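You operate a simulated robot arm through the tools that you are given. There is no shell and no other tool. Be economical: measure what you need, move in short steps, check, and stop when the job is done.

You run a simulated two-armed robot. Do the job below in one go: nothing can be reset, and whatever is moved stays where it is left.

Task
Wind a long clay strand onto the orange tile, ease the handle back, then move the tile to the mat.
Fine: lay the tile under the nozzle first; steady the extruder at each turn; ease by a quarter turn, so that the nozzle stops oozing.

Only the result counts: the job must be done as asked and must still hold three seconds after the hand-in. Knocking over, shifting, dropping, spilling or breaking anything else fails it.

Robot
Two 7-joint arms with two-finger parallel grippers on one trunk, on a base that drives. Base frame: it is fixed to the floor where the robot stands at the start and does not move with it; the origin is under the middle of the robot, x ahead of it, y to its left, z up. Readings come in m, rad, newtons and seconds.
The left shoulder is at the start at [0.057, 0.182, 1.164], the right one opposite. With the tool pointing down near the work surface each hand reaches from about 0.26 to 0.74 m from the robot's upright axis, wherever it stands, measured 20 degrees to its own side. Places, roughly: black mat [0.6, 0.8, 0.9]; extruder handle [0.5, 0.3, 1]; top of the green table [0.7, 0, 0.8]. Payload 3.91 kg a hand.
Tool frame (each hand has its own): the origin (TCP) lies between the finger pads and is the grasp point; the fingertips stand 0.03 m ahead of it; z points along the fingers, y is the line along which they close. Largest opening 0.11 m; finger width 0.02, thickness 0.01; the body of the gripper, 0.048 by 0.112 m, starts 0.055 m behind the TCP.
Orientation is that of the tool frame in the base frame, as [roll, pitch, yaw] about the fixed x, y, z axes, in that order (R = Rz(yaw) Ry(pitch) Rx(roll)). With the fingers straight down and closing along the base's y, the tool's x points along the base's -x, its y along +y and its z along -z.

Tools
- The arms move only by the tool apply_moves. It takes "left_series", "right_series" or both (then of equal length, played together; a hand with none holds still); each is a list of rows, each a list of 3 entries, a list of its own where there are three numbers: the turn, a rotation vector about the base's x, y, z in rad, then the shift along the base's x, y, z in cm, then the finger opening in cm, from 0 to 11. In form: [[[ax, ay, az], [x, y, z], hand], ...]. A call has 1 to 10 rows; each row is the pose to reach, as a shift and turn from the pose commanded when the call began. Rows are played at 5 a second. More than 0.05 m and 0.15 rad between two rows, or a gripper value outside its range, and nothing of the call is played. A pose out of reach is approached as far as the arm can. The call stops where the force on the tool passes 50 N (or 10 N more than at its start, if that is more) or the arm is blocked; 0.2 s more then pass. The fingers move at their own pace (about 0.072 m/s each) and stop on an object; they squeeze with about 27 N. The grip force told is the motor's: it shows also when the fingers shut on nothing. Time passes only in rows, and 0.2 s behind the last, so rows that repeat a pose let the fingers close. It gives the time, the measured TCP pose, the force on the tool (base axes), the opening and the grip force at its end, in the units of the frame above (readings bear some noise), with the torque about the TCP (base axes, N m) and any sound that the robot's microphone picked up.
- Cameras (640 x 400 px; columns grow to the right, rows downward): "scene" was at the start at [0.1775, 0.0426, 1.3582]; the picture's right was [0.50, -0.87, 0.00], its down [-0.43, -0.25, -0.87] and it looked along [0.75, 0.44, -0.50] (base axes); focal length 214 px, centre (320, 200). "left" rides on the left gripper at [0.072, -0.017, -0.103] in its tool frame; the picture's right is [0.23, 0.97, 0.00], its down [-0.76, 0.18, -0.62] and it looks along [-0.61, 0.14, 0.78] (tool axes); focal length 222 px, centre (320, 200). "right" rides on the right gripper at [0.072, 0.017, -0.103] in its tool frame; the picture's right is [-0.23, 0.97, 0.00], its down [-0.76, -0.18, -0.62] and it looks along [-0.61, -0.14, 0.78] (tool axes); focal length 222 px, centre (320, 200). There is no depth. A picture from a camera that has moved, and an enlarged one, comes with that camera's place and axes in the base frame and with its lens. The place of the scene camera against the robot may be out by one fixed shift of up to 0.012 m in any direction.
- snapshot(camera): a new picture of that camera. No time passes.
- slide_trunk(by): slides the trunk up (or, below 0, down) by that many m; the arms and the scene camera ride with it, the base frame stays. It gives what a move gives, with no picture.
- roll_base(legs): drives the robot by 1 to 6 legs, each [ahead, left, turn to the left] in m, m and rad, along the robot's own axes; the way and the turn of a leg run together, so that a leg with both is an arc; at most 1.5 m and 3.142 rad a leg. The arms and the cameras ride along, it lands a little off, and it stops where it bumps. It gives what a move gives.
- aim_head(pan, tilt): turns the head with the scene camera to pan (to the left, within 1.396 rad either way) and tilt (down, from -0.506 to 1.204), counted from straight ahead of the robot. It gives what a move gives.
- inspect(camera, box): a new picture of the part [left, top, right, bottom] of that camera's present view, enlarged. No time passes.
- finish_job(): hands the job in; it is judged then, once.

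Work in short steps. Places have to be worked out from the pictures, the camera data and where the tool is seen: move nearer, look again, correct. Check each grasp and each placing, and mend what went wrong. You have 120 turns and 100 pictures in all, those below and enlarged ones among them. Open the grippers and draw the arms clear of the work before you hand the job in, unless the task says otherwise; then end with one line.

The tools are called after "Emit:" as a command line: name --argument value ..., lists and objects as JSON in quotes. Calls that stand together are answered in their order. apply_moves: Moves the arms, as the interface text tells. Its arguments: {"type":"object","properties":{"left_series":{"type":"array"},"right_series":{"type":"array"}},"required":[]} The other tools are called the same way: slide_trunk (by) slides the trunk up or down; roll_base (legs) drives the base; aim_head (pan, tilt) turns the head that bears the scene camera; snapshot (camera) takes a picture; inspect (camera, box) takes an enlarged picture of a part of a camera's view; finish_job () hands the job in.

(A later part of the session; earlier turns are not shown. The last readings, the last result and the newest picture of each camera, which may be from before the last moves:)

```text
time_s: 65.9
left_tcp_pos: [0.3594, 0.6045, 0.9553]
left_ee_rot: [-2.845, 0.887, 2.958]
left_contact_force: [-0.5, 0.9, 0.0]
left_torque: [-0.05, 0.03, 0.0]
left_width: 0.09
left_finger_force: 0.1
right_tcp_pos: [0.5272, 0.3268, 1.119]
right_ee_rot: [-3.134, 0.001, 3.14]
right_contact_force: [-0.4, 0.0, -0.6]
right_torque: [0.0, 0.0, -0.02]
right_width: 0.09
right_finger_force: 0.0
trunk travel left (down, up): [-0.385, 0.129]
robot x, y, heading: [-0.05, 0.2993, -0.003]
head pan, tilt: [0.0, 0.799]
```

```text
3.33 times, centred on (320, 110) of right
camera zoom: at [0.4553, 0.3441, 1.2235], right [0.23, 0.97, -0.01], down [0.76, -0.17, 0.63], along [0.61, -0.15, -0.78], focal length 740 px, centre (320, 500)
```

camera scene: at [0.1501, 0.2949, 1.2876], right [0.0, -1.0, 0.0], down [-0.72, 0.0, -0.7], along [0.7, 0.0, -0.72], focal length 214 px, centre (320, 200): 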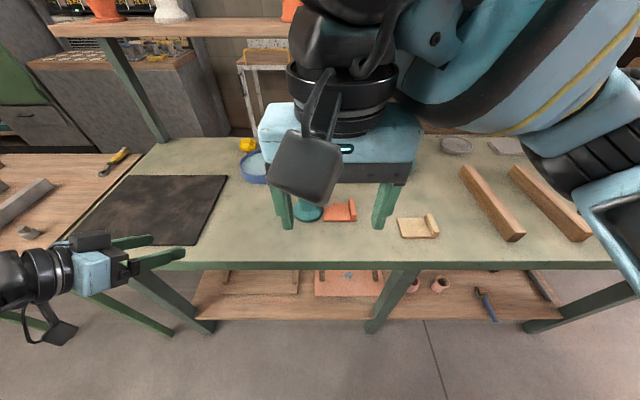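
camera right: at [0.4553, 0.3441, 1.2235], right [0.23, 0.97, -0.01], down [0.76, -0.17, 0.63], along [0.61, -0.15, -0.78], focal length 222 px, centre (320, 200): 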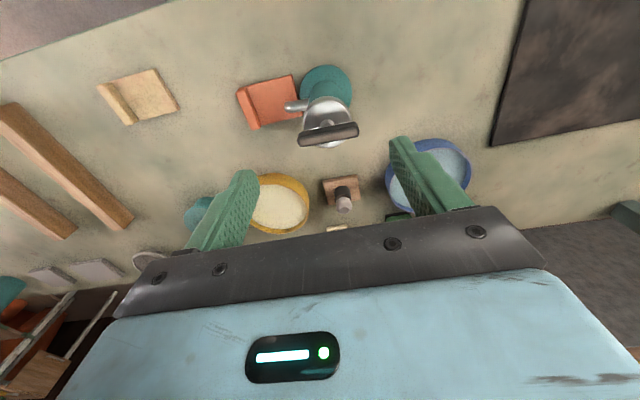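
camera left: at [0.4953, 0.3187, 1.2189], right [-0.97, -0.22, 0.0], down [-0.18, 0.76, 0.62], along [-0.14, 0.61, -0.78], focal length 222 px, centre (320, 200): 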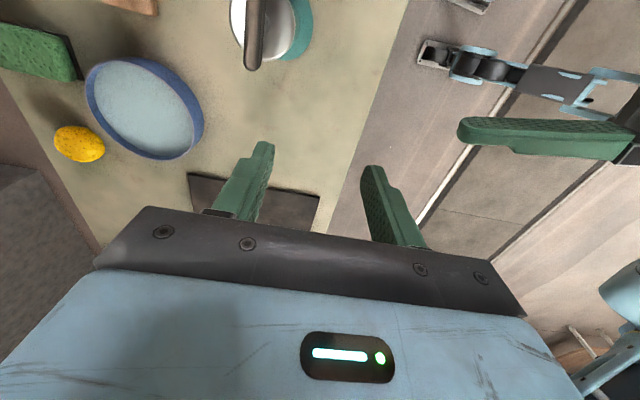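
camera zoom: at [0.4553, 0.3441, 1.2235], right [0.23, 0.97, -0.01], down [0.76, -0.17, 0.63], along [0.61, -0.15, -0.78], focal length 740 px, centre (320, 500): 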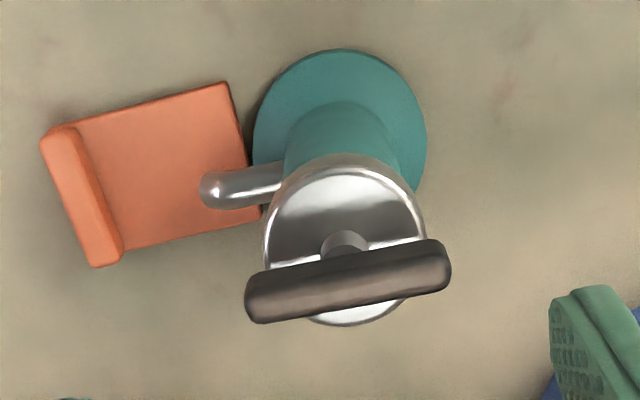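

Refined: extruder axis ≈ (0.536, 0.330), bar exactly along y at z≈1.02, about 60 mm long; the nozzle mouth sits ~19 mm inside the tile's edge. Now I bring the left hand to its pre-grasp, pointing 30° right and 18° down.

Emit:
apply_moves --left_series '[[[0.003, -0.129, -0.024], [0, -2, 2], 9], [[0.007, -0.257, -0.048], [1, -6, 2.3], 9], [[0.01, -0.386, -0.072], [2, -10, 2.3], 9], [[0.01, -0.386, -0.072], [4, -14, 2.3], 9], [[0.01, -0.386, -0.072], [6, -18, 2.3], 9], [[0.01, -0.386, -0.072], [7.8, -21.7, 2.3], 9]]'

Emit:
snapshot --camera "left"

```text
time_s: 67.3
left_tcp_pos: [0.4332, 0.3964, 0.9775]
left_ee_rot: [3.13, 1.245, 2.609]
left_contact_force: [0.3, 1.4, 0.9]
left_torque: [0.02, -0.01, 0.0]
left_width: 0.09
left_finger_force: 0.0
left hand out of reach, approached as far as the arm can: row 1, 2, 3, 4, 6
right_tcp_pos: [0.5266, 0.3241, 1.1209]
right_ee_rot: [-3.135, 0.004, 3.139]
right_contact_force: [0.4, -0.9, 0.2]
right_torque: [0.02, -0.01, 0.01]
right_width: 0.0902
right_finger_force: 0.1
trunk travel left (down, up): [-0.385, 0.129]
robot x, y, heading: [-0.049, 0.2981, -0.001]
head pan, tilt: [0.0, 0.799]
```

```text
39 pictures are left
camera left: at [0.3197, 0.4416, 0.9429], right [0.42, 0.88, -0.21], down [-0.21, 0.32, 0.92], along [0.88, -0.35, 0.33], focal length 222 px, centre (320, 200)
```

left: 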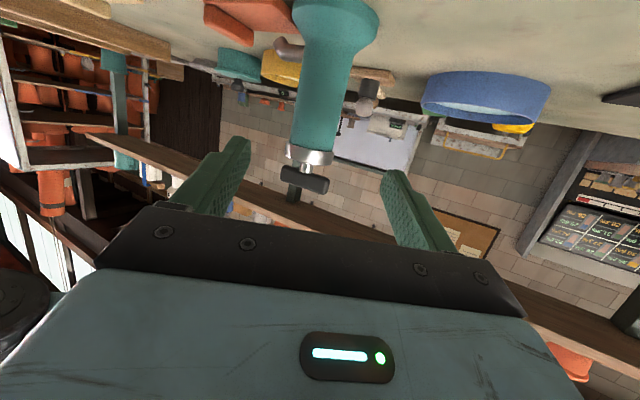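

Very close to target and the column is nearly centred between the fingers. I advance two thirds of the way and check.

Emit:
apply_moves --left_series '[[[0, 0, 0], [2.4, -1.5, -1], 9], [[0, 0, 0], [4.8, -3, -1.9], 9], [[0, 0, 0], [7, -4.2, -2.6], 9]]'

Emit:
snapshot --camera "left"

```text
time_s: 68.1
left_tcp_pos: [0.4476, 0.394, 0.9631]
left_ee_rot: [-3.138, 1.248, 2.619]
left_contact_force: [-0.2, 0.5, 0.4]
left_torque: [0.01, -0.03, -0.01]
left_width: 0.09
left_finger_force: 0.0
left hand out of reach, approached as far as the arm can: row 1, 2, 3
right_tcp_pos: [0.5271, 0.3259, 1.1195]
right_ee_rot: [-3.133, -0.001, 3.139]
right_contact_force: [-0.6, 0.3, -0.6]
right_torque: [0.01, 0.0, -0.02]
right_width: 0.0899
right_finger_force: 0.0
trunk travel left (down, up): [-0.385, 0.129]
robot x, y, heading: [-0.0492, 0.2992, 0.0]
head pan, tilt: [0.0, 0.799]
```

```text
38 pictures are left
camera left: at [0.3353, 0.4394, 0.928], right [0.43, 0.88, -0.22], down [-0.21, 0.33, 0.92], along [0.88, -0.34, 0.33], focal length 222 px, centre (320, 200)
```

left: 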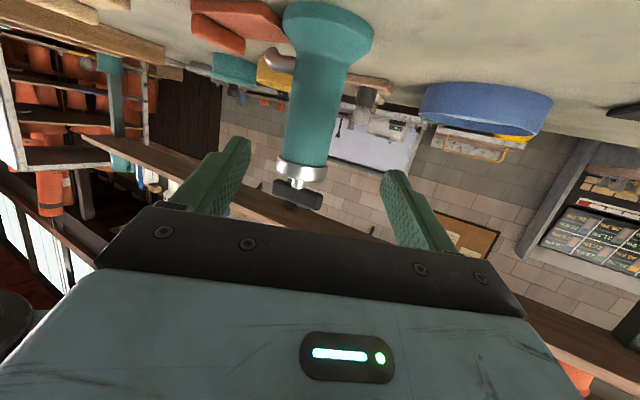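

Stuck again sideways; the forearm comes in from the left, so pointing the hand more along it should help. I yaw the left hand 0.6 rad further to the right and shift it to a matching pre-grasp on the extruder's left side.

Emit:
apply_moves --left_series '[[[0, 0, -0.15], [0.5, 1.5, 0.5], 9], [[0, 0, -0.3], [1.5, 3, 1], 9], [[0, 0, -0.45], [2.7, 4.1, 1.5], 9], [[0, 0, -0.6], [4, 4.1, 1.5], 9], [[0, 0, -0.6], [4, 4.1, 1.5], 9]]'

Emit:
snapshot --camera "left"

```text
time_s: 69.3
left_tcp_pos: [0.4811, 0.4058, 0.9832]
left_ee_rot: [-3.128, 1.295, 2.096]
left_contact_force: [-0.9, 1.3, -3.5]
left_torque: [-0.16, -0.08, 0.01]
left_width: 0.0904
left_finger_force: 0.1
left hand out of reach, approached as far as the arm can: row 3, 4
right_tcp_pos: [0.5267, 0.3243, 1.1198]
right_ee_rot: [-3.136, 0.001, 3.141]
right_contact_force: [-0.2, -1.0, 1.3]
right_torque: [-0.02, -0.04, 0.02]
right_width: 0.09
right_finger_force: 0.1
trunk travel left (down, up): [-0.385, 0.129]
robot x, y, heading: [-0.0477, 0.2969, -0.003]
head pan, tilt: [0.0, 0.799]
```

```text
37 pictures are left
camera left: at [0.4078, 0.5012, 0.9422], right [0.82, 0.53, -0.22], down [-0.03, 0.43, 0.9], along [0.57, -0.73, 0.37], focal length 222 px, centre (320, 200)
```

left: 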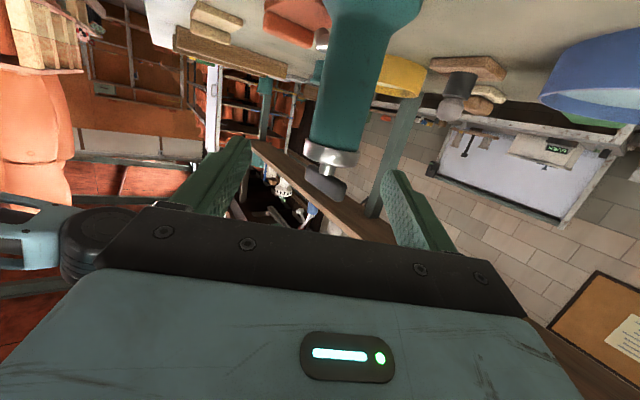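

The hand is now on the left-front side, aligned at -60°, but ~2 cm sideways of centre. I shift it to centre the column between the fingers before advancing.

Emit:
apply_moves --left_series '[[[0, 0, 0], [0.8, 0.5, 0], 9], [[0, 0, 0], [1.6, 1, 0], 9], [[0, 0, 0], [1.6, 1, 0], 9]]'

Emit:
aim_head --pan 0.3 --tilt 0.7

Emit:
snapshot --camera "scene"

```text
time_s: 70.1
left_tcp_pos: [0.5056, 0.4458, 0.981]
left_ee_rot: [-3.141, 1.249, 2.019]
left_contact_force: [0.0, 0.4, 0.0]
left_torque: [0.01, 0.0, -0.01]
left_width: 0.0901
left_finger_force: 0.0
left hand out of reach, approached as far as the arm can: row 1
right_tcp_pos: [0.5263, 0.3248, 1.1201]
right_ee_rot: [-3.135, -0.001, 3.14]
right_contact_force: [0.5, 0.3, -0.6]
right_torque: [0.05, 0.0, -0.02]
right_width: 0.0903
right_finger_force: 0.0
trunk travel left (down, up): [-0.385, 0.129]
robot x, y, heading: [-0.0523, 0.297, 0.003]
head pan, tilt: [0.0, 0.799]
```

```text
time_s: 70.9
left_tcp_pos: [0.5058, 0.4442, 0.9795]
left_ee_rot: [3.141, 1.25, 2.018]
left_contact_force: [-0.1, -0.3, 0.4]
left_torque: [0.03, 0.0, -0.01]
left_width: 0.0902
left_finger_force: 0.0
right_tcp_pos: [0.5267, 0.3261, 1.1193]
right_ee_rot: [-3.135, 0.001, 3.14]
right_contact_force: [0.6, 0.2, -0.1]
right_torque: [-0.03, -0.02, -0.03]
right_width: 0.09
right_finger_force: 0.0
trunk travel left (down, up): [-0.385, 0.129]
robot x, y, heading: [-0.0484, 0.298, -0.001]
head pan, tilt: [0.3, 0.7]
```

```text
36 pictures are left
camera scene: at [0.1506, 0.3199, 1.2957], right [0.29, -0.96, 0.0], down [-0.62, -0.19, -0.76], along [0.73, 0.22, -0.64], focal length 214 px, centre (320, 200)
```

scene: 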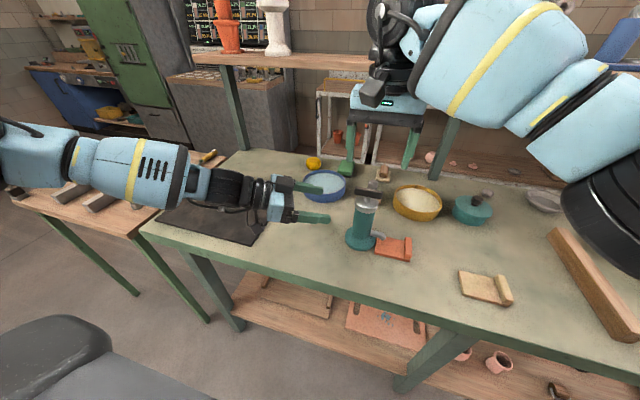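

The left arm has swung into a natural straight posture, reaching its commanded pose exactly. I check the centring with its camera.

Emit:
snapshot --camera "left"

Emit:
inspect --camera "scene" --box '[256, 160, 416, 260]'

```text
35 pictures are left
camera left: at [0.4379, 0.5459, 0.9452], right [0.85, 0.49, -0.22], down [0.01, 0.39, 0.92], along [0.53, -0.78, 0.33], focal length 222 px, centre (320, 200)
```

left: 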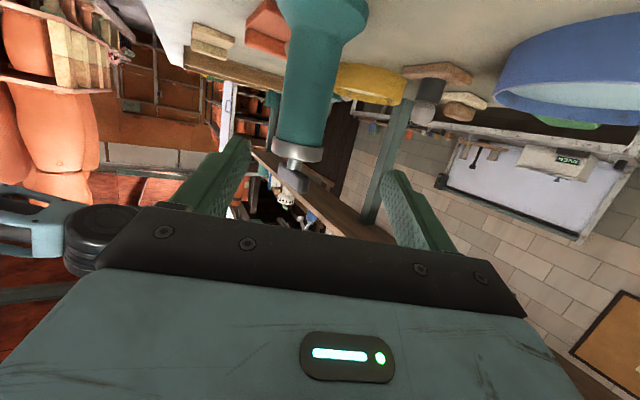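

```text
4.00 times, centred on (336, 210) of scene
camera zoom: at [0.1506, 0.3199, 1.2957], right [0.29, -0.96, 0.0], down [-0.62, -0.19, -0.76], along [0.73, 0.22, -0.64], focal length 858 px, centre (256, 160)
```

zoom: 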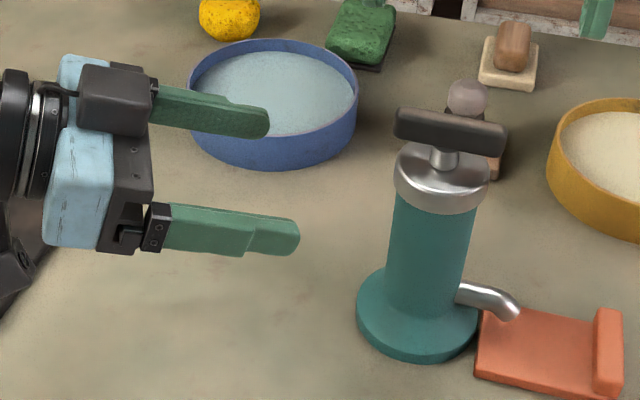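

The column lies 12 mm to one side of the fingers' midline. I correct that and advance most of the way.

Emit:
apply_moves --left_series '[[[0, 0, 0], [-1.1, -0.5, 0], 9], [[0, 0, 0], [0.3, -3.6, -1.1], 9], [[0, 0, 0], [1.7, -6.7, -2.2], 9], [[0, 0, 0], [2.7, -8.8, -2.9], 9]]'

Emit:
snapshot --camera "left"

Emit:
inspect --camera "scene" --box '[256, 160, 416, 260]'

```text
time_s: 71.9
left_tcp_pos: [0.5332, 0.3563, 0.9507]
left_ee_rot: [3.141, 1.25, 2.018]
left_contact_force: [0.2, -0.1, 0.0]
left_torque: [-0.01, 0.01, 0.02]
left_width: 0.0899
left_finger_force: 0.1
right_tcp_pos: [0.5266, 0.3257, 1.1197]
right_ee_rot: [-3.133, 0.0, 3.14]
right_contact_force: [0.1, 1.4, -0.2]
right_torque: [0.02, 0.03, -0.01]
right_width: 0.0901
right_finger_force: 0.0
trunk travel left (down, up): [-0.385, 0.129]
robot x, y, heading: [-0.0506, 0.2985, 0.001]
head pan, tilt: [0.3, 0.7]
```

```text
33 pictures are left
camera left: at [0.4661, 0.4577, 0.9155], right [0.85, 0.49, -0.22], down [0.01, 0.39, 0.92], along [0.53, -0.78, 0.33], focal length 222 px, centre (320, 200)
```

left: 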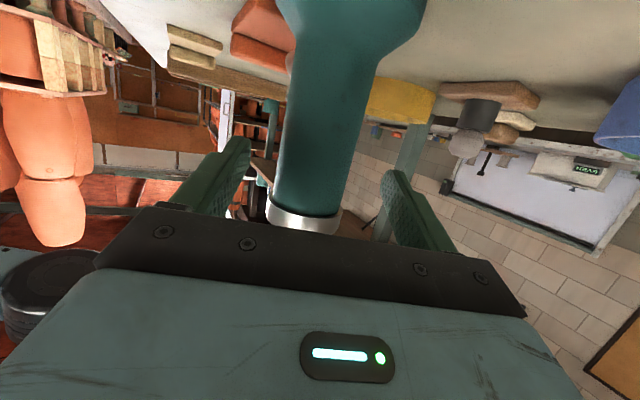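

```text
4.00 times, centred on (336, 210) of scene
camera zoom: at [0.151, 0.3196, 1.2957], right [0.29, -0.96, 0.0], down [-0.62, -0.19, -0.76], along [0.73, 0.23, -0.64], focal length 858 px, centre (256, 160)
```

zoom: 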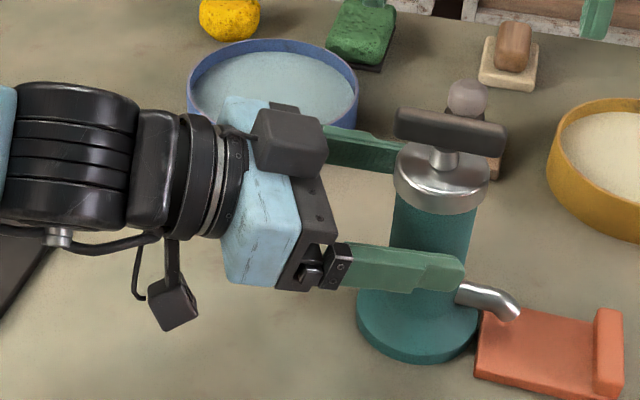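

Nearly there: 2 cm forward and 4 mm sideways remain. I finish the advance and close in stages.

Emit:
apply_moves --left_series '[[[0, 0, 0], [0, -1, -0.3], 9], [[0, 0, 0], [0.5, -2, -0.6], 9], [[0, 0, 0], [0.5, -2, -0.6], 6.5], [[0, 0, 0], [0.5, -2, -0.6], 5.2], [[0, 0, 0], [0.5, -2, -0.6], 4.4], [[0, 0, 0], [0.5, -2, -0.6], 2], [[0, 0, 0], [0.5, -2, -0.6], 0]]'

Emit:
inspect --camera "right" --box '[224, 50, 416, 170]'

```text
time_s: 73.5
left_tcp_pos: [0.5375, 0.337, 0.9447]
left_ee_rot: [-3.14, 1.251, 2.017]
left_contact_force: [-0.6, -0.6, 0.1]
left_torque: [-0.04, -0.1, 0.04]
left_width: 0.0467
left_finger_force: 26.7
right_tcp_pos: [0.5275, 0.3258, 1.1187]
right_ee_rot: [-3.135, -0.001, 3.14]
right_contact_force: [0.8, -0.1, -0.9]
right_torque: [0.0, 0.03, 0.0]
right_width: 0.09
right_finger_force: 0.1
trunk travel left (down, up): [-0.385, 0.129]
robot x, y, heading: [-0.0501, 0.2962, -0.0]
head pan, tilt: [0.3, 0.7]
```

```text
3.33 times, centred on (320, 110) of right
camera zoom: at [0.455, 0.3434, 1.2236], right [0.23, 0.97, -0.01], down [0.76, -0.17, 0.62], along [0.61, -0.15, -0.78], focal length 740 px, centre (320, 500)
```

zoom: 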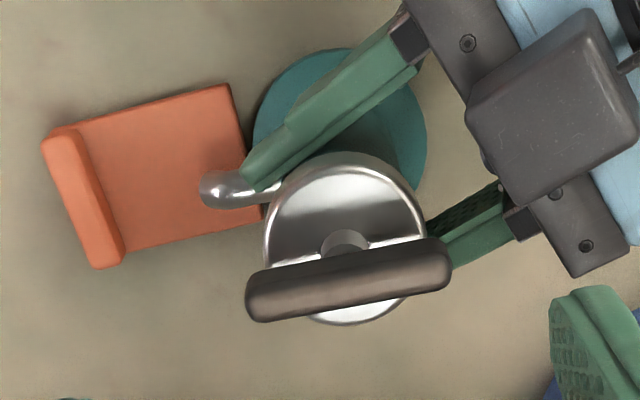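

The extruder is steadied at its front-left with no shift. Now I lower the right hand toward the bar, gripping it lengthwise (60 mm) at yaw 0; first down to z≈1.08 for a closer check.

Emit:
apply_moves --right_series '[[[0, 0, 0], [1.1, 0.5, -1.5], 9], [[0, 0, 0], [1.1, 0.5, -4], 9]]'

Emit:
inspect --camera "right" --box '[160, 60, 480, 260]'

Emit:
inspect --camera "scene" --box '[296, 150, 424, 230]'

```text
time_s: 74.1
left_tcp_pos: [0.5387, 0.3365, 0.9441]
left_ee_rot: [3.139, 1.25, 2.019]
left_contact_force: [0.7, 0.2, -0.6]
left_torque: [-0.07, -0.18, 0.02]
left_width: 0.0467
left_finger_force: 27.0
right_tcp_pos: [0.5372, 0.3327, 1.0799]
right_ee_rot: [-3.135, 0.0, 3.142]
right_contact_force: [0.4, 1.1, -0.2]
right_torque: [-0.01, 0.0, -0.03]
right_width: 0.0901
right_finger_force: 0.0
trunk travel left (down, up): [-0.385, 0.129]
robot x, y, heading: [-0.0516, 0.2973, -0.002]
head pan, tilt: [0.3, 0.7]
```

```text
2.00 times, centred on (320, 160) of right
camera zoom: at [0.4658, 0.3486, 1.1834], right [0.23, 0.97, -0.01], down [0.76, -0.17, 0.62], along [0.61, -0.15, -0.78], focal length 444 px, centre (320, 280)
```

zoom: 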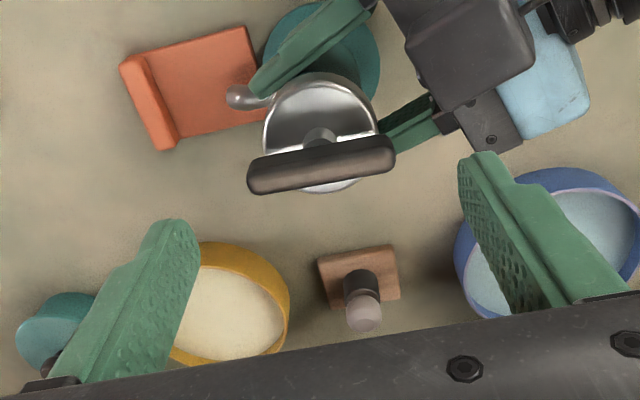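

```text
5.00 times, centred on (360, 190) of scene
camera zoom: at [0.1506, 0.3198, 1.2957], right [0.29, -0.96, 0.0], down [-0.62, -0.19, -0.76], along [0.73, 0.23, -0.64], focal length 1072 px, centre (120, 250)
```

zoom: 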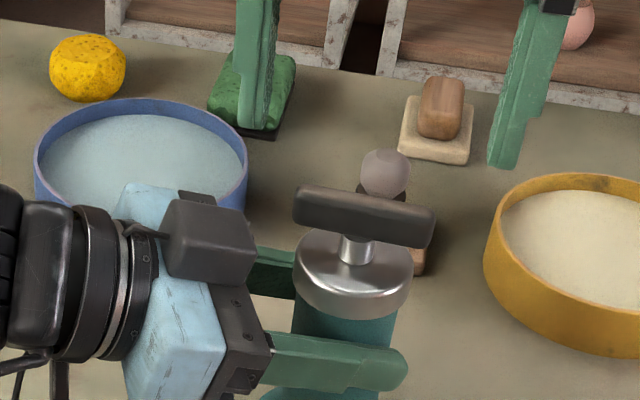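

The bar is centred under the fingers within about 3 mm. I descend to z≈1.028 and close on the bar's ends.

Emit:
apply_moves --right_series '[[[0, 0, 0], [0.4, 0, -2.5], 9], [[0, 0, 0], [0.4, 0, -5.1], 9], [[0, 0, 0], [0.4, 0, -5.1], 7], [[0, 0, 0], [0.4, 0, -5.1], 5], [[0, 0, 0], [0.4, 0, -5.1], 3], [[0, 0, 0], [0.4, 0, -5.1], 0]]'

Emit:
inspect --camera "scene" --box '[296, 130, 424, 210]'

```text
time_s: 75.5
left_tcp_pos: [0.5381, 0.3379, 0.9444]
left_ee_rot: [-3.14, 1.25, 2.021]
left_contact_force: [-2.2, 6.6, 1.3]
left_torque: [-0.37, 0.26, 0.06]
left_width: 0.0468
left_finger_force: 27.4
right_tcp_pos: [0.542, 0.3309, 1.029]
right_ee_rot: [-3.133, 0.0, 3.14]
right_contact_force: [0.4, -8.1, 0.7]
right_torque: [-0.23, -0.24, -0.01]
right_width: 0.0614
right_finger_force: 26.8
trunk travel left (down, up): [-0.385, 0.129]
robot x, y, heading: [-0.0515, 0.2967, -0.001]
head pan, tilt: [0.3, 0.7]
```

```text
5.00 times, centred on (360, 170) of scene
camera zoom: at [0.1505, 0.3199, 1.2957], right [0.29, -0.96, 0.0], down [-0.62, -0.19, -0.77], along [0.73, 0.23, -0.64], focal length 1072 px, centre (120, 350)
```

zoom: 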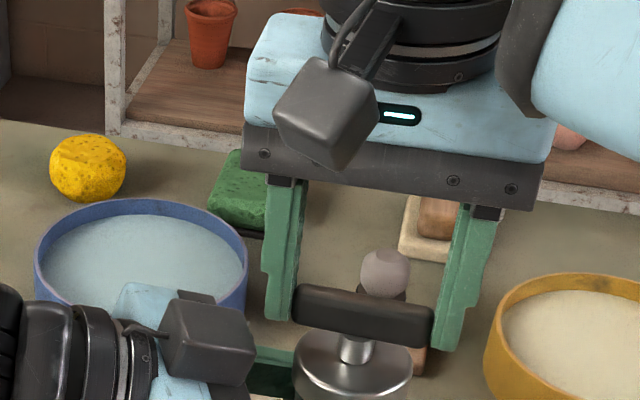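

Bar gripped at its ends (61 mm). I ease the 8 N side force by shifting 2 mm and turn clockwise by 0.4 rad as a first test.

Emit:
apply_moves --right_series '[[[0, 0, 0], [0, -0.2, 0], 0], [[0, 0, -0.13], [0, -0.2, 0], 0], [[0, 0, -0.26], [0, -0.2, 0], 0], [[0, 0, -0.4], [0, -0.2, 0], 0]]'

Emit:
inspect --camera "scene" --box '[296, 150, 424, 230]'

```text
time_s: 76.5
left_tcp_pos: [0.5383, 0.3364, 0.9449]
left_ee_rot: [3.139, 1.25, 2.016]
left_contact_force: [0.4, -1.7, -1.2]
left_torque: [0.09, -0.47, 0.07]
left_width: 0.0465
left_finger_force: 27.2
right_tcp_pos: [0.5428, 0.3283, 1.0298]
right_ee_rot: [-3.138, 0.002, 2.737]
right_contact_force: [3.6, 2.6, 7.6]
right_torque: [0.06, 0.08, 0.02]
right_width: 0.0614
right_finger_force: 26.9
trunk travel left (down, up): [-0.385, 0.129]
robot x, y, heading: [-0.0494, 0.2925, -0.001]
head pan, tilt: [0.3, 0.7]
```

```text
5.00 times, centred on (360, 190) of scene
camera zoom: at [0.1506, 0.3201, 1.2958], right [0.29, -0.96, 0.0], down [-0.62, -0.19, -0.76], along [0.73, 0.23, -0.64], focal length 1072 px, centre (120, 250)
```

zoom: 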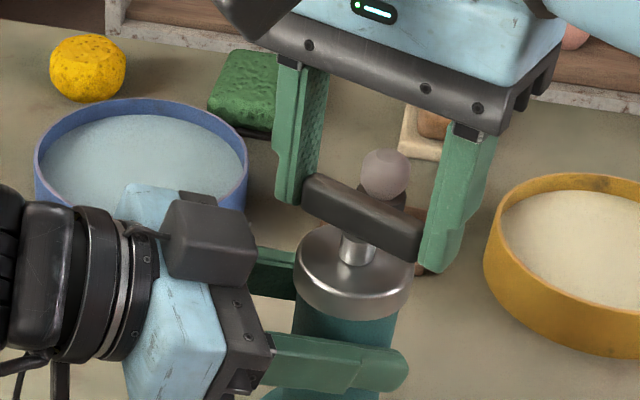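

The bar turns with the hand. I turn further to about -0.9 rad and look at the nozzle for clay.

Emit:
apply_moves --right_series '[[[0, 0, -0.13], [0, 0, 0], 0], [[0, 0, -0.26], [0, 0, 0], 0], [[0, 0, -0.39], [0, 0, 0], 0], [[0, 0, -0.52], [0, 0, 0], 0]]'

Emit:
inspect --camera "scene" --box '[320, 170, 448, 250]'

```text
time_s: 77.5
left_tcp_pos: [0.5379, 0.3361, 0.944]
left_ee_rot: [3.14, 1.248, 2.017]
left_contact_force: [4.4, -8.7, -2.3]
left_torque: [0.1, -0.52, 0.24]
left_width: 0.0466
left_finger_force: 26.7
right_tcp_pos: [0.5419, 0.3289, 1.0295]
right_ee_rot: [-3.137, 0.0, 2.218]
right_contact_force: [2.8, 7.6, 17.5]
right_torque: [0.13, -0.32, -0.04]
right_width: 0.0616
right_finger_force: 27.1
trunk travel left (down, up): [-0.385, 0.129]
robot x, y, heading: [-0.0485, 0.2993, -0.006]
head pan, tilt: [0.3, 0.7]
```

```text
5.00 times, centred on (384, 210) of scene
camera zoom: at [0.1503, 0.3199, 1.2959], right [0.29, -0.96, 0.0], down [-0.62, -0.19, -0.77], along [0.73, 0.23, -0.64], focal length 1072 px, centre (0, 150)
```

zoom: 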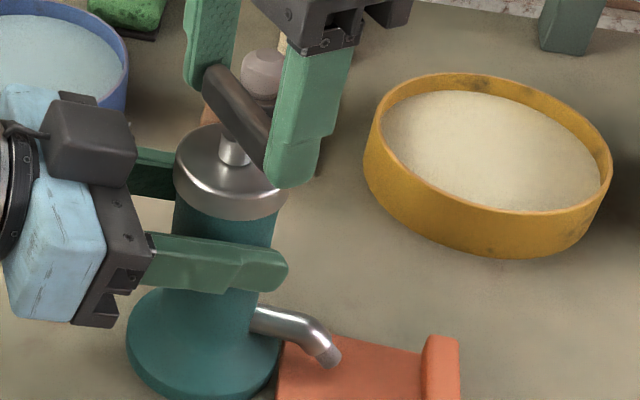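

Something greyish seems to show at the nozzle's mouth. I look closer.

Emit:
inspect --camera "scene" --box '[364, 224, 412, 254]'

```text
13.33 times, centred on (388, 239) of scene
camera zoom: at [0.1503, 0.3199, 1.2959], right [0.29, -0.96, 0.0], down [-0.62, -0.19, -0.77], along [0.73, 0.23, -0.64], focal length 2860 px, centre (-587, -320)
```

zoom: 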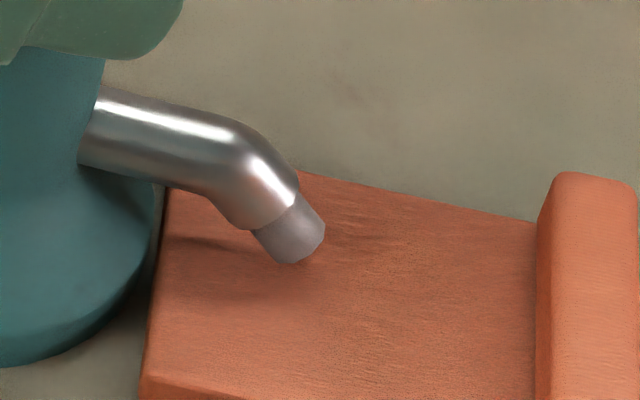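

Clay is coming out, so clockwise is right. I keep turning to about -1.5 rad total, watching reach and force.

Emit:
apply_moves --right_series '[[[0, 0, -0.13], [0, 0, 0], 0], [[0, 0, -0.26], [0, 0, 0.1], 0], [[0, 0, -0.39], [0, 0, 0.1], 0], [[0, 0, -0.52], [0, 0, 0.2], 0], [[0, 0, -0.65], [0, 0, 0.2], 0]]'

```text
time_s: 78.7
left_tcp_pos: [0.5372, 0.3372, 0.9452]
left_ee_rot: [-3.136, 1.249, 2.026]
left_contact_force: [6.0, -7.8, 0.1]
left_torque: [0.16, 0.59, 0.05]
left_width: 0.0469
left_finger_force: 26.5
right_tcp_pos: [0.5413, 0.3284, 1.0295]
right_ee_rot: [-3.132, 0.001, 1.569]
right_contact_force: [-6.9, 6.9, 3.2]
right_torque: [0.51, -0.03, 0.0]
right_width: 0.0616
right_finger_force: 27.1
trunk travel left (down, up): [-0.385, 0.129]
robot x, y, heading: [-0.0535, 0.3004, -0.002]
head pan, tilt: [0.3, 0.7]
```

Turned 90° with no limit. The bar now lies along x, so I open, lift, swing the hand back to yaw 0 and will re-grip crosswise, which allows longer strokes clear of the left hand.

Emit:
apply_moves --right_series '[[[0, 0, 0], [0, 0, 0], 7.5], [[0, 0, 0], [0, 0, 0], 9], [[0, 0, 0], [0, 0, 2.5], 9], [[0, 0, 0], [0, 0, 5], 8], [[0, 0, 0.148], [0, 0, 5], 6], [[0, 0, 0.296], [0, 0, 5], 6], [[0, 0, 0.444], [0, 0, 5], 6], [[0, 0, 0.592], [0, 0, 5], 6], [[0, 0, 0.74], [0, 0, 5], 6], [[0, 0, 0.888], [0, 0, 5], 6]]'

Emit:
apply_moves --right_series '[[[0, 0, 0.14], [0, 0, 0], 6], [[0, 0, 0.28], [0, 0, 0], 6], [[0, 0, 0.42], [0, 0, 0], 6], [[0, 0, 0.56], [0, 0, 0], 6], [[0, 0, 0.683], [0, 0, 0], 6]]'

Emit:
inspect --camera "right" --box '[160, 60, 480, 260]'

```text
time_s: 80.9
left_tcp_pos: [0.5384, 0.3383, 0.9441]
left_ee_rot: [3.141, 1.249, 2.019]
left_contact_force: [-0.5, 1.4, 0.1]
left_torque: [0.05, -0.18, 0.06]
left_width: 0.0467
left_finger_force: 27.2
right_tcp_pos: [0.5429, 0.3277, 1.08]
right_ee_rot: [-3.135, 0.001, 2.462]
right_contact_force: [-0.3, -0.1, 0.3]
right_torque: [0.02, 0.01, 0.03]
right_width: 0.0598
right_finger_force: 0.1
trunk travel left (down, up): [-0.385, 0.129]
robot x, y, heading: [-0.047, 0.3014, -0.002]
head pan, tilt: [0.3, 0.7]
```

```text
time_s: 82.1
left_tcp_pos: [0.5376, 0.3374, 0.9443]
left_ee_rot: [-3.141, 1.25, 2.02]
left_contact_force: [0.1, 0.7, 0.9]
left_torque: [0.1, -0.19, 0.07]
left_width: 0.0465
left_finger_force: 27.0
right_tcp_pos: [0.5413, 0.3283, 1.0801]
right_ee_rot: [-3.133, -0.001, -3.139]
right_contact_force: [0.8, -0.4, 0.5]
right_torque: [-0.01, -0.02, -0.01]
right_width: 0.0601
right_finger_force: 0.0
trunk travel left (down, up): [-0.385, 0.129]
robot x, y, heading: [-0.0503, 0.2982, -0.001]
head pan, tilt: [0.3, 0.7]
```

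```text
2.00 times, centred on (320, 160) of right
camera zoom: at [0.47, 0.3459, 1.1845], right [0.23, 0.97, -0.01], down [0.76, -0.17, 0.62], along [0.61, -0.15, -0.78], focal length 444 px, centre (320, 280)
```

zoom: 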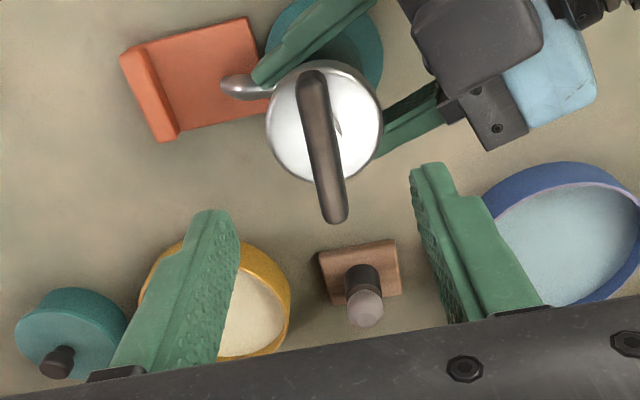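

The bar now points along x, centred just behind the TCP line. I descend 4 mm nearer, close crosswise and turn a first part.

Emit:
apply_moves --right_series '[[[0, 0, 0], [-0.4, 0.1, -2.5], 6], [[0, 0, 0], [-0.4, 0.1, -5], 5], [[0, 0, 0], [-0.4, 0.1, -5], 2], [[0, 0, 0], [-0.4, 0.1, -5], 0], [[0, 0, 0], [-0.4, 0.1, -5], 0]]'

Emit:
apply_moves --right_series '[[[0, 0, -0.14], [0, 0, 0], 0], [[0, 0, -0.28], [0, 0, 0], 0], [[0, 0, -0.42], [0, 0, 0], 0], [[0, 0, -0.56], [0, 0, 0], 0], [[0, 0, -0.7], [0, 0, 0], 0], [[0, 0, -0.84], [0, 0, 0], 0], [[0, 0, -0.98], [0, 0, 0], 0], [[0, 0, -1.12], [0, 0, 0], 0], [[0, 0, -1.26], [0, 0, 0], 0], [[0, 0, -1.4], [0, 0, 0], 0]]'

Emit:
inspect --camera "scene" --box '[320, 170, 448, 250]'

```text
time_s: 83.3
left_tcp_pos: [0.538, 0.3361, 0.9454]
left_ee_rot: [-3.139, 1.249, 2.019]
left_contact_force: [1.3, -4.8, 0.3]
left_torque: [0.31, 0.02, -0.01]
left_width: 0.0467
left_finger_force: 27.1
right_tcp_pos: [0.5361, 0.3286, 1.0299]
right_ee_rot: [-3.137, 0.0, -3.14]
right_contact_force: [-1.1, 7.2, -0.2]
right_torque: [0.26, 0.08, 0.05]
right_width: 0.0117
right_finger_force: 26.7
trunk travel left (down, up): [-0.385, 0.129]
robot x, y, heading: [-0.0483, 0.3002, 0.002]
head pan, tilt: [0.3, 0.7]
```

```text
time_s: 85.5
left_tcp_pos: [0.5367, 0.3357, 0.9448]
left_ee_rot: [-3.138, 1.252, 2.017]
left_contact_force: [-21.0, -6.9, 6.4]
left_torque: [-0.2, -0.87, -0.3]
left_width: 0.046
left_finger_force: 27.2
right_tcp_pos: [0.5395, 0.3296, 1.0304]
right_ee_rot: [-3.139, 0.001, 1.736]
right_contact_force: [20.0, 6.3, -4.3]
right_torque: [0.58, -0.78, 0.13]
right_width: 0.0113
right_finger_force: 26.6
trunk travel left (down, up): [-0.385, 0.129]
robot x, y, heading: [-0.0507, 0.3023, 0.002]
head pan, tilt: [0.3, 0.7]
```

```text
5.00 times, centred on (384, 210) of scene
camera zoom: at [0.1508, 0.3199, 1.2957], right [0.29, -0.96, 0.0], down [-0.62, -0.19, -0.76], along [0.73, 0.23, -0.64], focal length 1072 px, centre (0, 150)
```

zoom: 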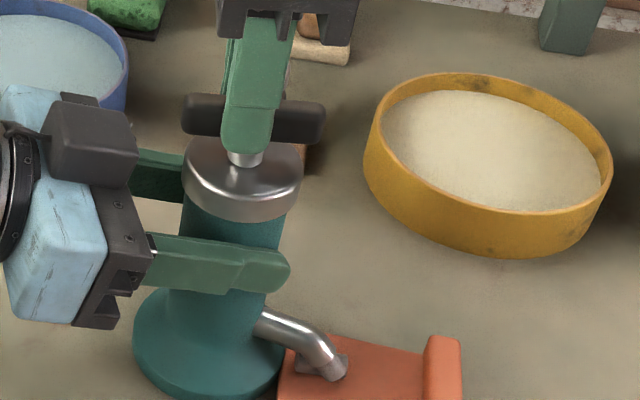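

Clay has reached the tile. The hand sits ~4 mm off the handle's axis (20 N side force), so I shift it +x to relieve that, then turn on carefully.

Emit:
apply_moves --right_series '[[[0, 0, 0], [0.2, 0, 0], 0], [[0, 0, 0], [0.4, 0.05, 0], 0], [[0, 0, -0.14], [0.4, 0.05, 0], 0], [[0, 0, -0.28], [0.4, 0.05, 0], 0]]'

Emit:
inspect --camera "scene" --box '[364, 214, 428, 254]'

```text
time_s: 86.5
left_tcp_pos: [0.5377, 0.3374, 0.9456]
left_ee_rot: [-3.141, 1.249, 2.018]
left_contact_force: [-8.7, -7.6, 5.9]
left_torque: [-0.02, -0.09, -0.15]
left_width: 0.0457
left_finger_force: 26.7
right_tcp_pos: [0.5421, 0.3307, 1.0307]
right_ee_rot: [-3.135, 0.001, 1.461]
right_contact_force: [8.2, 8.2, -1.5]
right_torque: [0.74, -0.62, 0.01]
right_width: 0.0115
right_finger_force: 27.5
trunk travel left (down, up): [-0.385, 0.129]
robot x, y, heading: [-0.0459, 0.2976, -0.003]
head pan, tilt: [0.3, 0.7]
```

```text
10.00 times, centred on (396, 234) of scene
camera zoom: at [0.1507, 0.3201, 1.2958], right [0.29, -0.96, 0.0], down [-0.62, -0.19, -0.76], along [0.73, 0.23, -0.64], focal length 2145 px, centre (-440, -140)
```

zoom: 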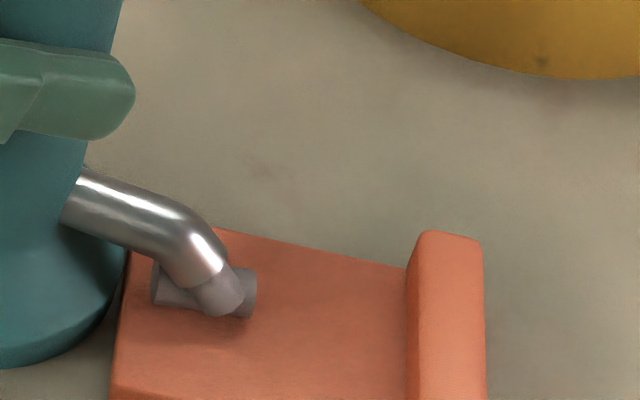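

Forces are down and the strand is coiling on the tile. I turn on in a modest step, checking that the wrist limit isn't reached.

Emit:
apply_moves --right_series '[[[0, 0, -0.14], [0.1, -0.1, 0], 0], [[0, 0, -0.28], [0.1, -0.1, 0], 0], [[0, 0, -0.42], [0.1, -0.1, 0], 0]]'

```text
time_s: 87.3
left_tcp_pos: [0.5367, 0.3371, 0.9451]
left_ee_rot: [3.139, 1.25, 2.016]
left_contact_force: [-4.0, -12.4, 5.5]
left_torque: [0.49, -0.11, -0.11]
left_width: 0.0455
left_finger_force: 27.0
right_tcp_pos: [0.5413, 0.3291, 1.0309]
right_ee_rot: [-3.134, 0.001, 1.041]
right_contact_force: [8.1, 12.2, 0.1]
right_torque: [0.52, -0.58, 0.0]
right_width: 0.0113
right_finger_force: 27.1
trunk travel left (down, up): [-0.385, 0.129]
robot x, y, heading: [-0.0501, 0.2973, -0.004]
head pan, tilt: [0.3, 0.7]
```

Still within the wrist's range. I correct toward +y and continue.

Emit:
apply_moves --right_series '[[[0, 0, -0.14], [0.1, 0.2, 0], 0], [[0, 0, -0.28], [0.1, 0.2, 0], 0], [[0, 0, -0.42], [0.1, 0.2, 0], 0], [[0, 0, -0.56], [0.1, 0.2, 0], 0]]'

Emit:
inspect --camera "scene" --box '[320, 170, 448, 250]'

```text
time_s: 88.3
left_tcp_pos: [0.5385, 0.3374, 0.943]
left_ee_rot: [3.137, 1.247, 2.014]
left_contact_force: [-8.2, 3.4, 4.9]
left_torque: [-0.42, -0.89, -0.03]
left_width: 0.0453
left_finger_force: 27.5
right_tcp_pos: [0.5445, 0.3272, 1.0301]
right_ee_rot: [-3.138, 0.002, 0.476]
right_contact_force: [8.6, -6.1, 0.0]
right_torque: [-0.53, 0.43, 0.04]
right_width: 0.0114
right_finger_force: 26.7
trunk travel left (down, up): [-0.385, 0.129]
robot x, y, heading: [-0.0471, 0.3037, -0.0]
head pan, tilt: [0.3, 0.7]
```

```text
5.00 times, centred on (384, 210) of scene
camera zoom: at [0.1503, 0.3197, 1.2958], right [0.29, -0.96, 0.0], down [-0.62, -0.19, -0.77], along [0.73, 0.23, -0.64], focal length 1072 px, centre (0, 150)
```

zoom: 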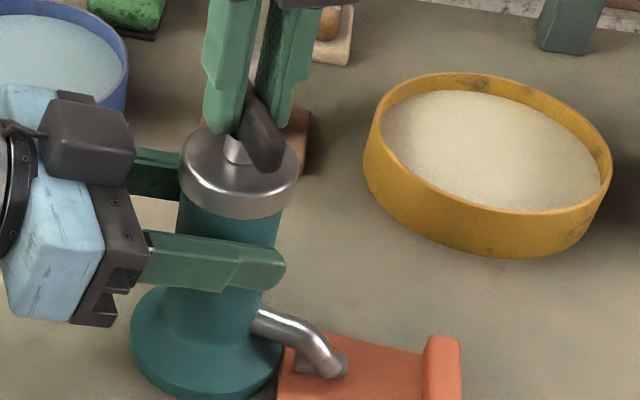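

The range is generous. I finish this stroke to about -2.95 rad, then open, lift and swing back half a turn.

Emit:
apply_moves --right_series '[[[0, 0, -0.14], [0.1, -0.1, 0], 0], [[0, 0, -0.28], [0.1, -0.1, 0], 0], [[0, 0, -0.28], [0.1, -0.1, 0], 4], [[0, 0, -0.28], [0.1, -0.1, 0], 6], [[0, 0, -0.28], [0.1, -0.1, 3], 6], [[0, 0, -0.28], [0.1, -0.1, 5], 6], [[0, 0, -0.13], [0.1, -0.1, 5], 6], [[0, 0, 0.02], [0.1, -0.1, 5], 6], [[0, 0, 0.17], [0.1, -0.1, 5], 6], [[0, 0, 0.32], [0.1, -0.1, 5], 6]]'

Emit:
apply_moves --right_series '[[[0, 0, 0.148], [0, 0, 0], 6], [[0, 0, 0.296], [0, 0, 0], 6], [[0, 0, 0.444], [0, 0, 0], 6], [[0, 0, 0.592], [0, 0, 0], 6], [[0, 0, 0.74], [0, 0, 0], 6], [[0, 0, 0.888], [0, 0, 0], 6], [[0, 0, 1.036], [0, 0, 0], 6], [[0, 0, 1.184], [0, 0, 0], 6], [[0, 0, 1.332], [0, 0, 0], 6], [[0, 0, 1.48], [0, 0, 0], 6]]'

Emit:
apply_moves --right_series '[[[0, 0, 0.148], [0, 0, 0], 6], [[0, 0, 0.296], [0, 0, 0], 6], [[0, 0, 0.444], [0, 0, 0], 6], [[0, 0, 0.592], [0, 0, 0], 6], [[0, 0, 0.74], [0, 0, 0], 6], [[0, 0, 0.888], [0, 0, 0], 6], [[0, 0, 1.036], [0, 0, 0], 6], [[0, 0, 1.061], [0, 0, 0], 6]]'

Emit:
inspect --camera "right" --box '[160, 60, 480, 260]'

```text
time_s: 90.5
left_tcp_pos: [0.5374, 0.3372, 0.9438]
left_ee_rot: [-3.139, 1.249, 2.021]
left_contact_force: [-0.3, 0.5, 0.1]
left_torque: [0.1, 0.15, 0.0]
left_width: 0.0453
left_finger_force: 27.0
right_tcp_pos: [0.5453, 0.3306, 1.0797]
right_ee_rot: [-3.136, 0.002, 0.805]
right_contact_force: [0.1, -0.6, 0.0]
right_torque: [0.02, 0.01, 0.0]
right_width: 0.0598
right_finger_force: 0.1
trunk travel left (down, up): [-0.385, 0.129]
robot x, y, heading: [-0.0456, 0.2967, 0.001]
head pan, tilt: [0.3, 0.7]
```

```text
time_s: 92.7
left_tcp_pos: [0.5373, 0.3366, 0.9442]
left_ee_rot: [-3.139, 1.247, 2.019]
left_contact_force: [-0.5, -0.1, -0.5]
left_torque: [0.01, 0.0, 0.01]
left_width: 0.0455
left_finger_force: 27.1
right_tcp_pos: [0.5448, 0.3296, 1.0799]
right_ee_rot: [-3.137, 0.0, 2.284]
right_contact_force: [-0.5, -0.7, -0.3]
right_torque: [0.02, -0.03, -0.04]
right_width: 0.0597
right_finger_force: 0.0
trunk travel left (down, up): [-0.385, 0.129]
robot x, y, heading: [-0.047, 0.2989, -0.003]
head pan, tilt: [0.3, 0.7]
```

```text
time_s: 94.5
left_tcp_pos: [0.5387, 0.3373, 0.9448]
left_ee_rot: [-3.139, 1.248, 2.021]
left_contact_force: [-0.1, 0.0, -0.2]
left_torque: [0.01, 0.02, 0.0]
left_width: 0.0455
left_finger_force: 26.8
right_tcp_pos: [0.5459, 0.3278, 1.0793]
right_ee_rot: [-3.133, 0.0, -2.939]
right_contact_force: [0.9, 0.3, 0.0]
right_torque: [0.01, -0.02, -0.05]
right_width: 0.0599
right_finger_force: 0.1
trunk travel left (down, up): [-0.385, 0.129]
robot x, y, heading: [-0.05, 0.2983, 0.001]
head pan, tilt: [0.3, 0.7]
```

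```text
2.00 times, centred on (320, 160) of right
camera zoom: at [0.4714, 0.3323, 1.1844], right [0.03, 1.0, -0.01], down [0.78, -0.02, 0.62], along [0.62, -0.02, -0.78], focal length 444 px, centre (320, 280)
```

zoom: 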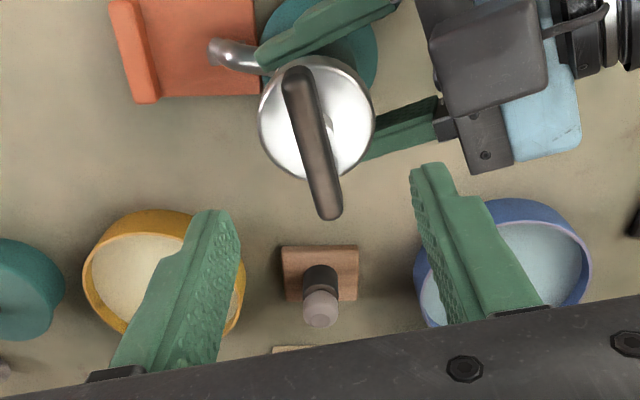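

Bar and hand are aligned for the next stroke. I descend, close, and turn, correcting by a couple of millimetres.

Emit:
apply_moves --right_series '[[[0, 0, 0], [-0.2, -0.2, -2.5], 6], [[0, 0, 0], [-0.2, -0.2, -5], 5], [[0, 0, 0], [-0.2, -0.2, -5], 2], [[0, 0, 0], [-0.2, -0.2, -5], 0], [[0, 0, 0], [-0.2, -0.2, -5], 0], [[0, 0, -0.14], [-0.2, -0.2, -5], 0], [[0, 0, -0.28], [-0.2, -0.2, -5], 0], [[0, 0, -0.42], [-0.2, -0.2, -5], 0], [[0, 0, -0.56], [-0.2, -0.2, -5], 0], [[0, 0, -0.7], [-0.2, -0.2, -5], 0]]'

```text
time_s: 96.7
left_tcp_pos: [0.5384, 0.3372, 0.9448]
left_ee_rot: [-3.137, 1.248, 2.021]
left_contact_force: [-1.5, 3.6, 0.2]
left_torque: [-0.38, -0.22, -0.01]
left_width: 0.0451
left_finger_force: 26.7
right_tcp_pos: [0.5444, 0.3277, 1.0311]
right_ee_rot: [-3.135, 0.002, 2.641]
right_contact_force: [1.5, -4.2, -0.6]
right_torque: [0.12, 0.05, 0.0]
right_width: 0.0114
right_finger_force: 26.9
trunk travel left (down, up): [-0.385, 0.129]
robot x, y, heading: [-0.05, 0.2962, -0.003]
head pan, tilt: [0.3, 0.7]
```

Low forces, well centred. I continue the stroke by another 1.1 rad.

Emit:
apply_moves --right_series '[[[0, 0, -0.14], [0, -0.05, 0], 0], [[0, 0, -0.28], [0, -0.05, 0], 0], [[0, 0, -0.42], [0, -0.05, 0], 0], [[0, 0, -0.56], [0, -0.05, 0], 0], [[0, 0, -0.7], [0, -0.05, 0], 0], [[0, 0, -0.84], [0, -0.05, 0], 0], [[0, 0, -0.98], [0, -0.05, 0], 0], [[0, 0, -1.12], [0, -0.05, 0], 0]]'

Emit:
inspect --camera "scene" --box '[364, 214, 428, 254]'

```text
time_s: 98.5
left_tcp_pos: [0.5391, 0.3367, 0.9445]
left_ee_rot: [-3.14, 1.249, 2.021]
left_contact_force: [5.0, 9.6, 0.5]
left_torque: [-0.36, 0.41, 0.06]
left_width: 0.0456
left_finger_force: 27.2
right_tcp_pos: [0.5436, 0.3279, 1.0306]
right_ee_rot: [-3.132, 0.002, 1.52]
right_contact_force: [-4.6, -9.8, -0.4]
right_torque: [-0.4, -0.04, 0.01]
right_width: 0.0112
right_finger_force: 27.4
trunk travel left (down, up): [-0.385, 0.129]
robot x, y, heading: [-0.048, 0.2986, -0.003]
head pan, tilt: [0.3, 0.7]
```

```text
10.00 times, centred on (396, 234) of scene
camera zoom: at [0.1509, 0.32, 1.2957], right [0.29, -0.96, 0.0], down [-0.62, -0.19, -0.76], along [0.73, 0.23, -0.64], focal length 2145 px, centre (-440, -140)
```

zoom: 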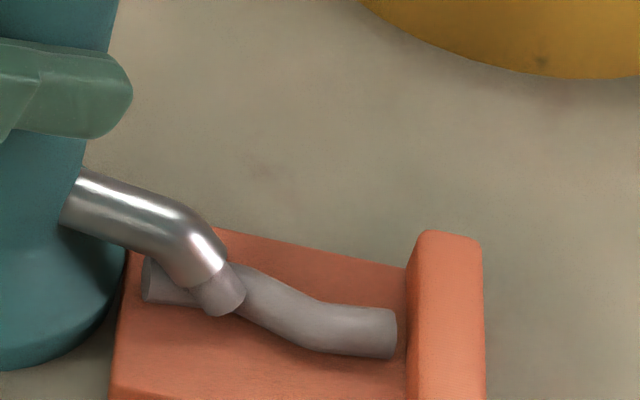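

The strand already spans the tile (~6 cm) after about one full turn, and stays on it. I continue this stroke and watch how it lies.

Emit:
apply_moves --right_series '[[[0, 0, -0.14], [-0.05, -0.15, 0], 0], [[0, 0, -0.28], [-0.05, -0.15, 0], 0], [[0, 0, -0.42], [-0.05, -0.15, 0], 0], [[0, 0, -0.56], [-0.05, -0.15, 0], 0], [[0, 0, -0.7], [-0.05, -0.15, 0], 0], [[0, 0, -0.84], [-0.05, -0.15, 0], 0], [[0, 0, -0.98], [-0.05, -0.15, 0], 0]]'

Emit:
inspect --camera "scene" --box '[364, 214, 428, 254]'

```text
time_s: 100.1
left_tcp_pos: [0.5377, 0.3374, 0.9441]
left_ee_rot: [3.141, 1.248, 2.02]
left_contact_force: [15.5, -3.0, -0.8]
left_torque: [0.47, 0.71, 0.18]
left_width: 0.0456
left_finger_force: 27.0
right_tcp_pos: [0.5425, 0.3265, 1.03]
right_ee_rot: [-3.133, 0.003, 0.543]
right_contact_force: [-16.4, 2.9, 1.3]
right_torque: [-0.16, 0.69, 0.03]
right_width: 0.0113
right_finger_force: 26.9
trunk travel left (down, up): [-0.385, 0.129]
robot x, y, heading: [-0.0482, 0.2993, -0.002]
head pan, tilt: [0.3, 0.7]
```

```text
10.00 times, centred on (396, 234) of scene
camera zoom: at [0.1509, 0.32, 1.2957], right [0.29, -0.96, 0.0], down [-0.62, -0.19, -0.76], along [0.73, 0.23, -0.64], focal length 2145 px, centre (-440, -140)
```

zoom: 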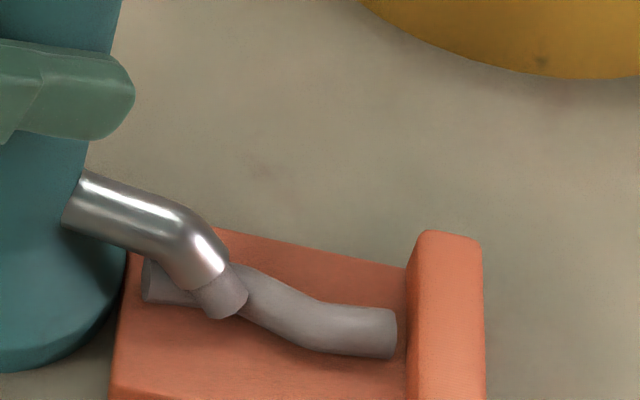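

The strand's length hasn't changed over the last radian, so it is fully laid; only the tail at the nozzle remains. Now I ease the handle back counter-clockwise by a quarter turn.

Emit:
apply_moves --right_series '[[[0, 0, 0], [-0.2, 0, 0], 0], [[0, 0, 0.145], [-0.15, 0, 0], 0], [[0, 0, 0.29], [-0.1, 0.05, 0], 0], [[0, 0, 0.435], [-0.1, 0.1, 0], 0], [[0, 0, 0.58], [-0.05, 0.1, 0], 0], [[0, 0, 0.725], [0, 0.1, 0], 0], [[0, 0, 0.87], [0, 0.1, 0], 0], [[0, 0, 1.015], [0, 0.1, 0], 0], [[0, 0, 1.16], [0, 0.1, 0], 0], [[0, 0, 1.305], [0, 0.1, 0], 0]]'

Emit:
apply_moves --right_series '[[[0, 0, 0.135], [0, 0, 0], 0], [[0, 0, 0.27], [0, 0, 0], 0], [[0, 0, 0.27], [0, 0, 0], 0]]'

Emit:
inspect --camera "scene" --box '[348, 184, 428, 254]'

```text
time_s: 102.3
left_tcp_pos: [0.5373, 0.3364, 0.9438]
left_ee_rot: [3.139, 1.249, 2.015]
left_contact_force: [5.2, 2.5, 0.4]
left_torque: [-0.68, -0.13, 0.13]
left_width: 0.0458
left_finger_force: 27.3
right_tcp_pos: [0.5434, 0.3265, 1.031]
right_ee_rot: [-3.134, 0.002, 1.849]
right_contact_force: [-3.6, -1.4, 2.4]
right_torque: [0.63, 0.29, 0.01]
right_width: 0.0111
right_finger_force: 26.9
trunk travel left (down, up): [-0.385, 0.129]
robot x, y, heading: [-0.0466, 0.3, -0.001]
head pan, tilt: [0.3, 0.7]
```

```text
time_s: 103.1
left_tcp_pos: [0.5379, 0.3367, 0.9449]
left_ee_rot: [3.139, 1.248, 2.018]
left_contact_force: [-2.0, 2.2, 0.7]
left_torque: [-0.01, -0.24, 0.03]
left_width: 0.0455
left_finger_force: 26.6
right_tcp_pos: [0.5445, 0.3261, 1.0295]
right_ee_rot: [-3.135, 0.002, 2.12]
right_contact_force: [1.8, -1.4, 3.0]
right_torque: [0.07, -0.04, 0.04]
right_width: 0.0114
right_finger_force: 27.8
trunk travel left (down, up): [-0.385, 0.129]
robot x, y, heading: [-0.0497, 0.3014, -0.002]
head pan, tilt: [0.3, 0.7]
```

```text
5.71 times, centred on (388, 219) of scene
camera zoom: at [0.1507, 0.3201, 1.2957], right [0.29, -0.96, 0.0], down [-0.62, -0.19, -0.76], along [0.73, 0.22, -0.64], focal length 1226 px, centre (-69, 91)
```

zoom: 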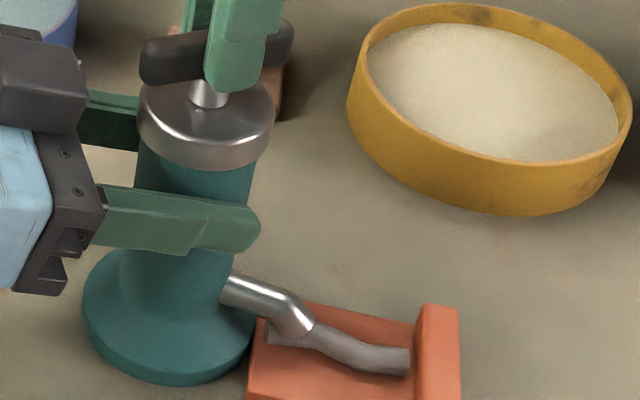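

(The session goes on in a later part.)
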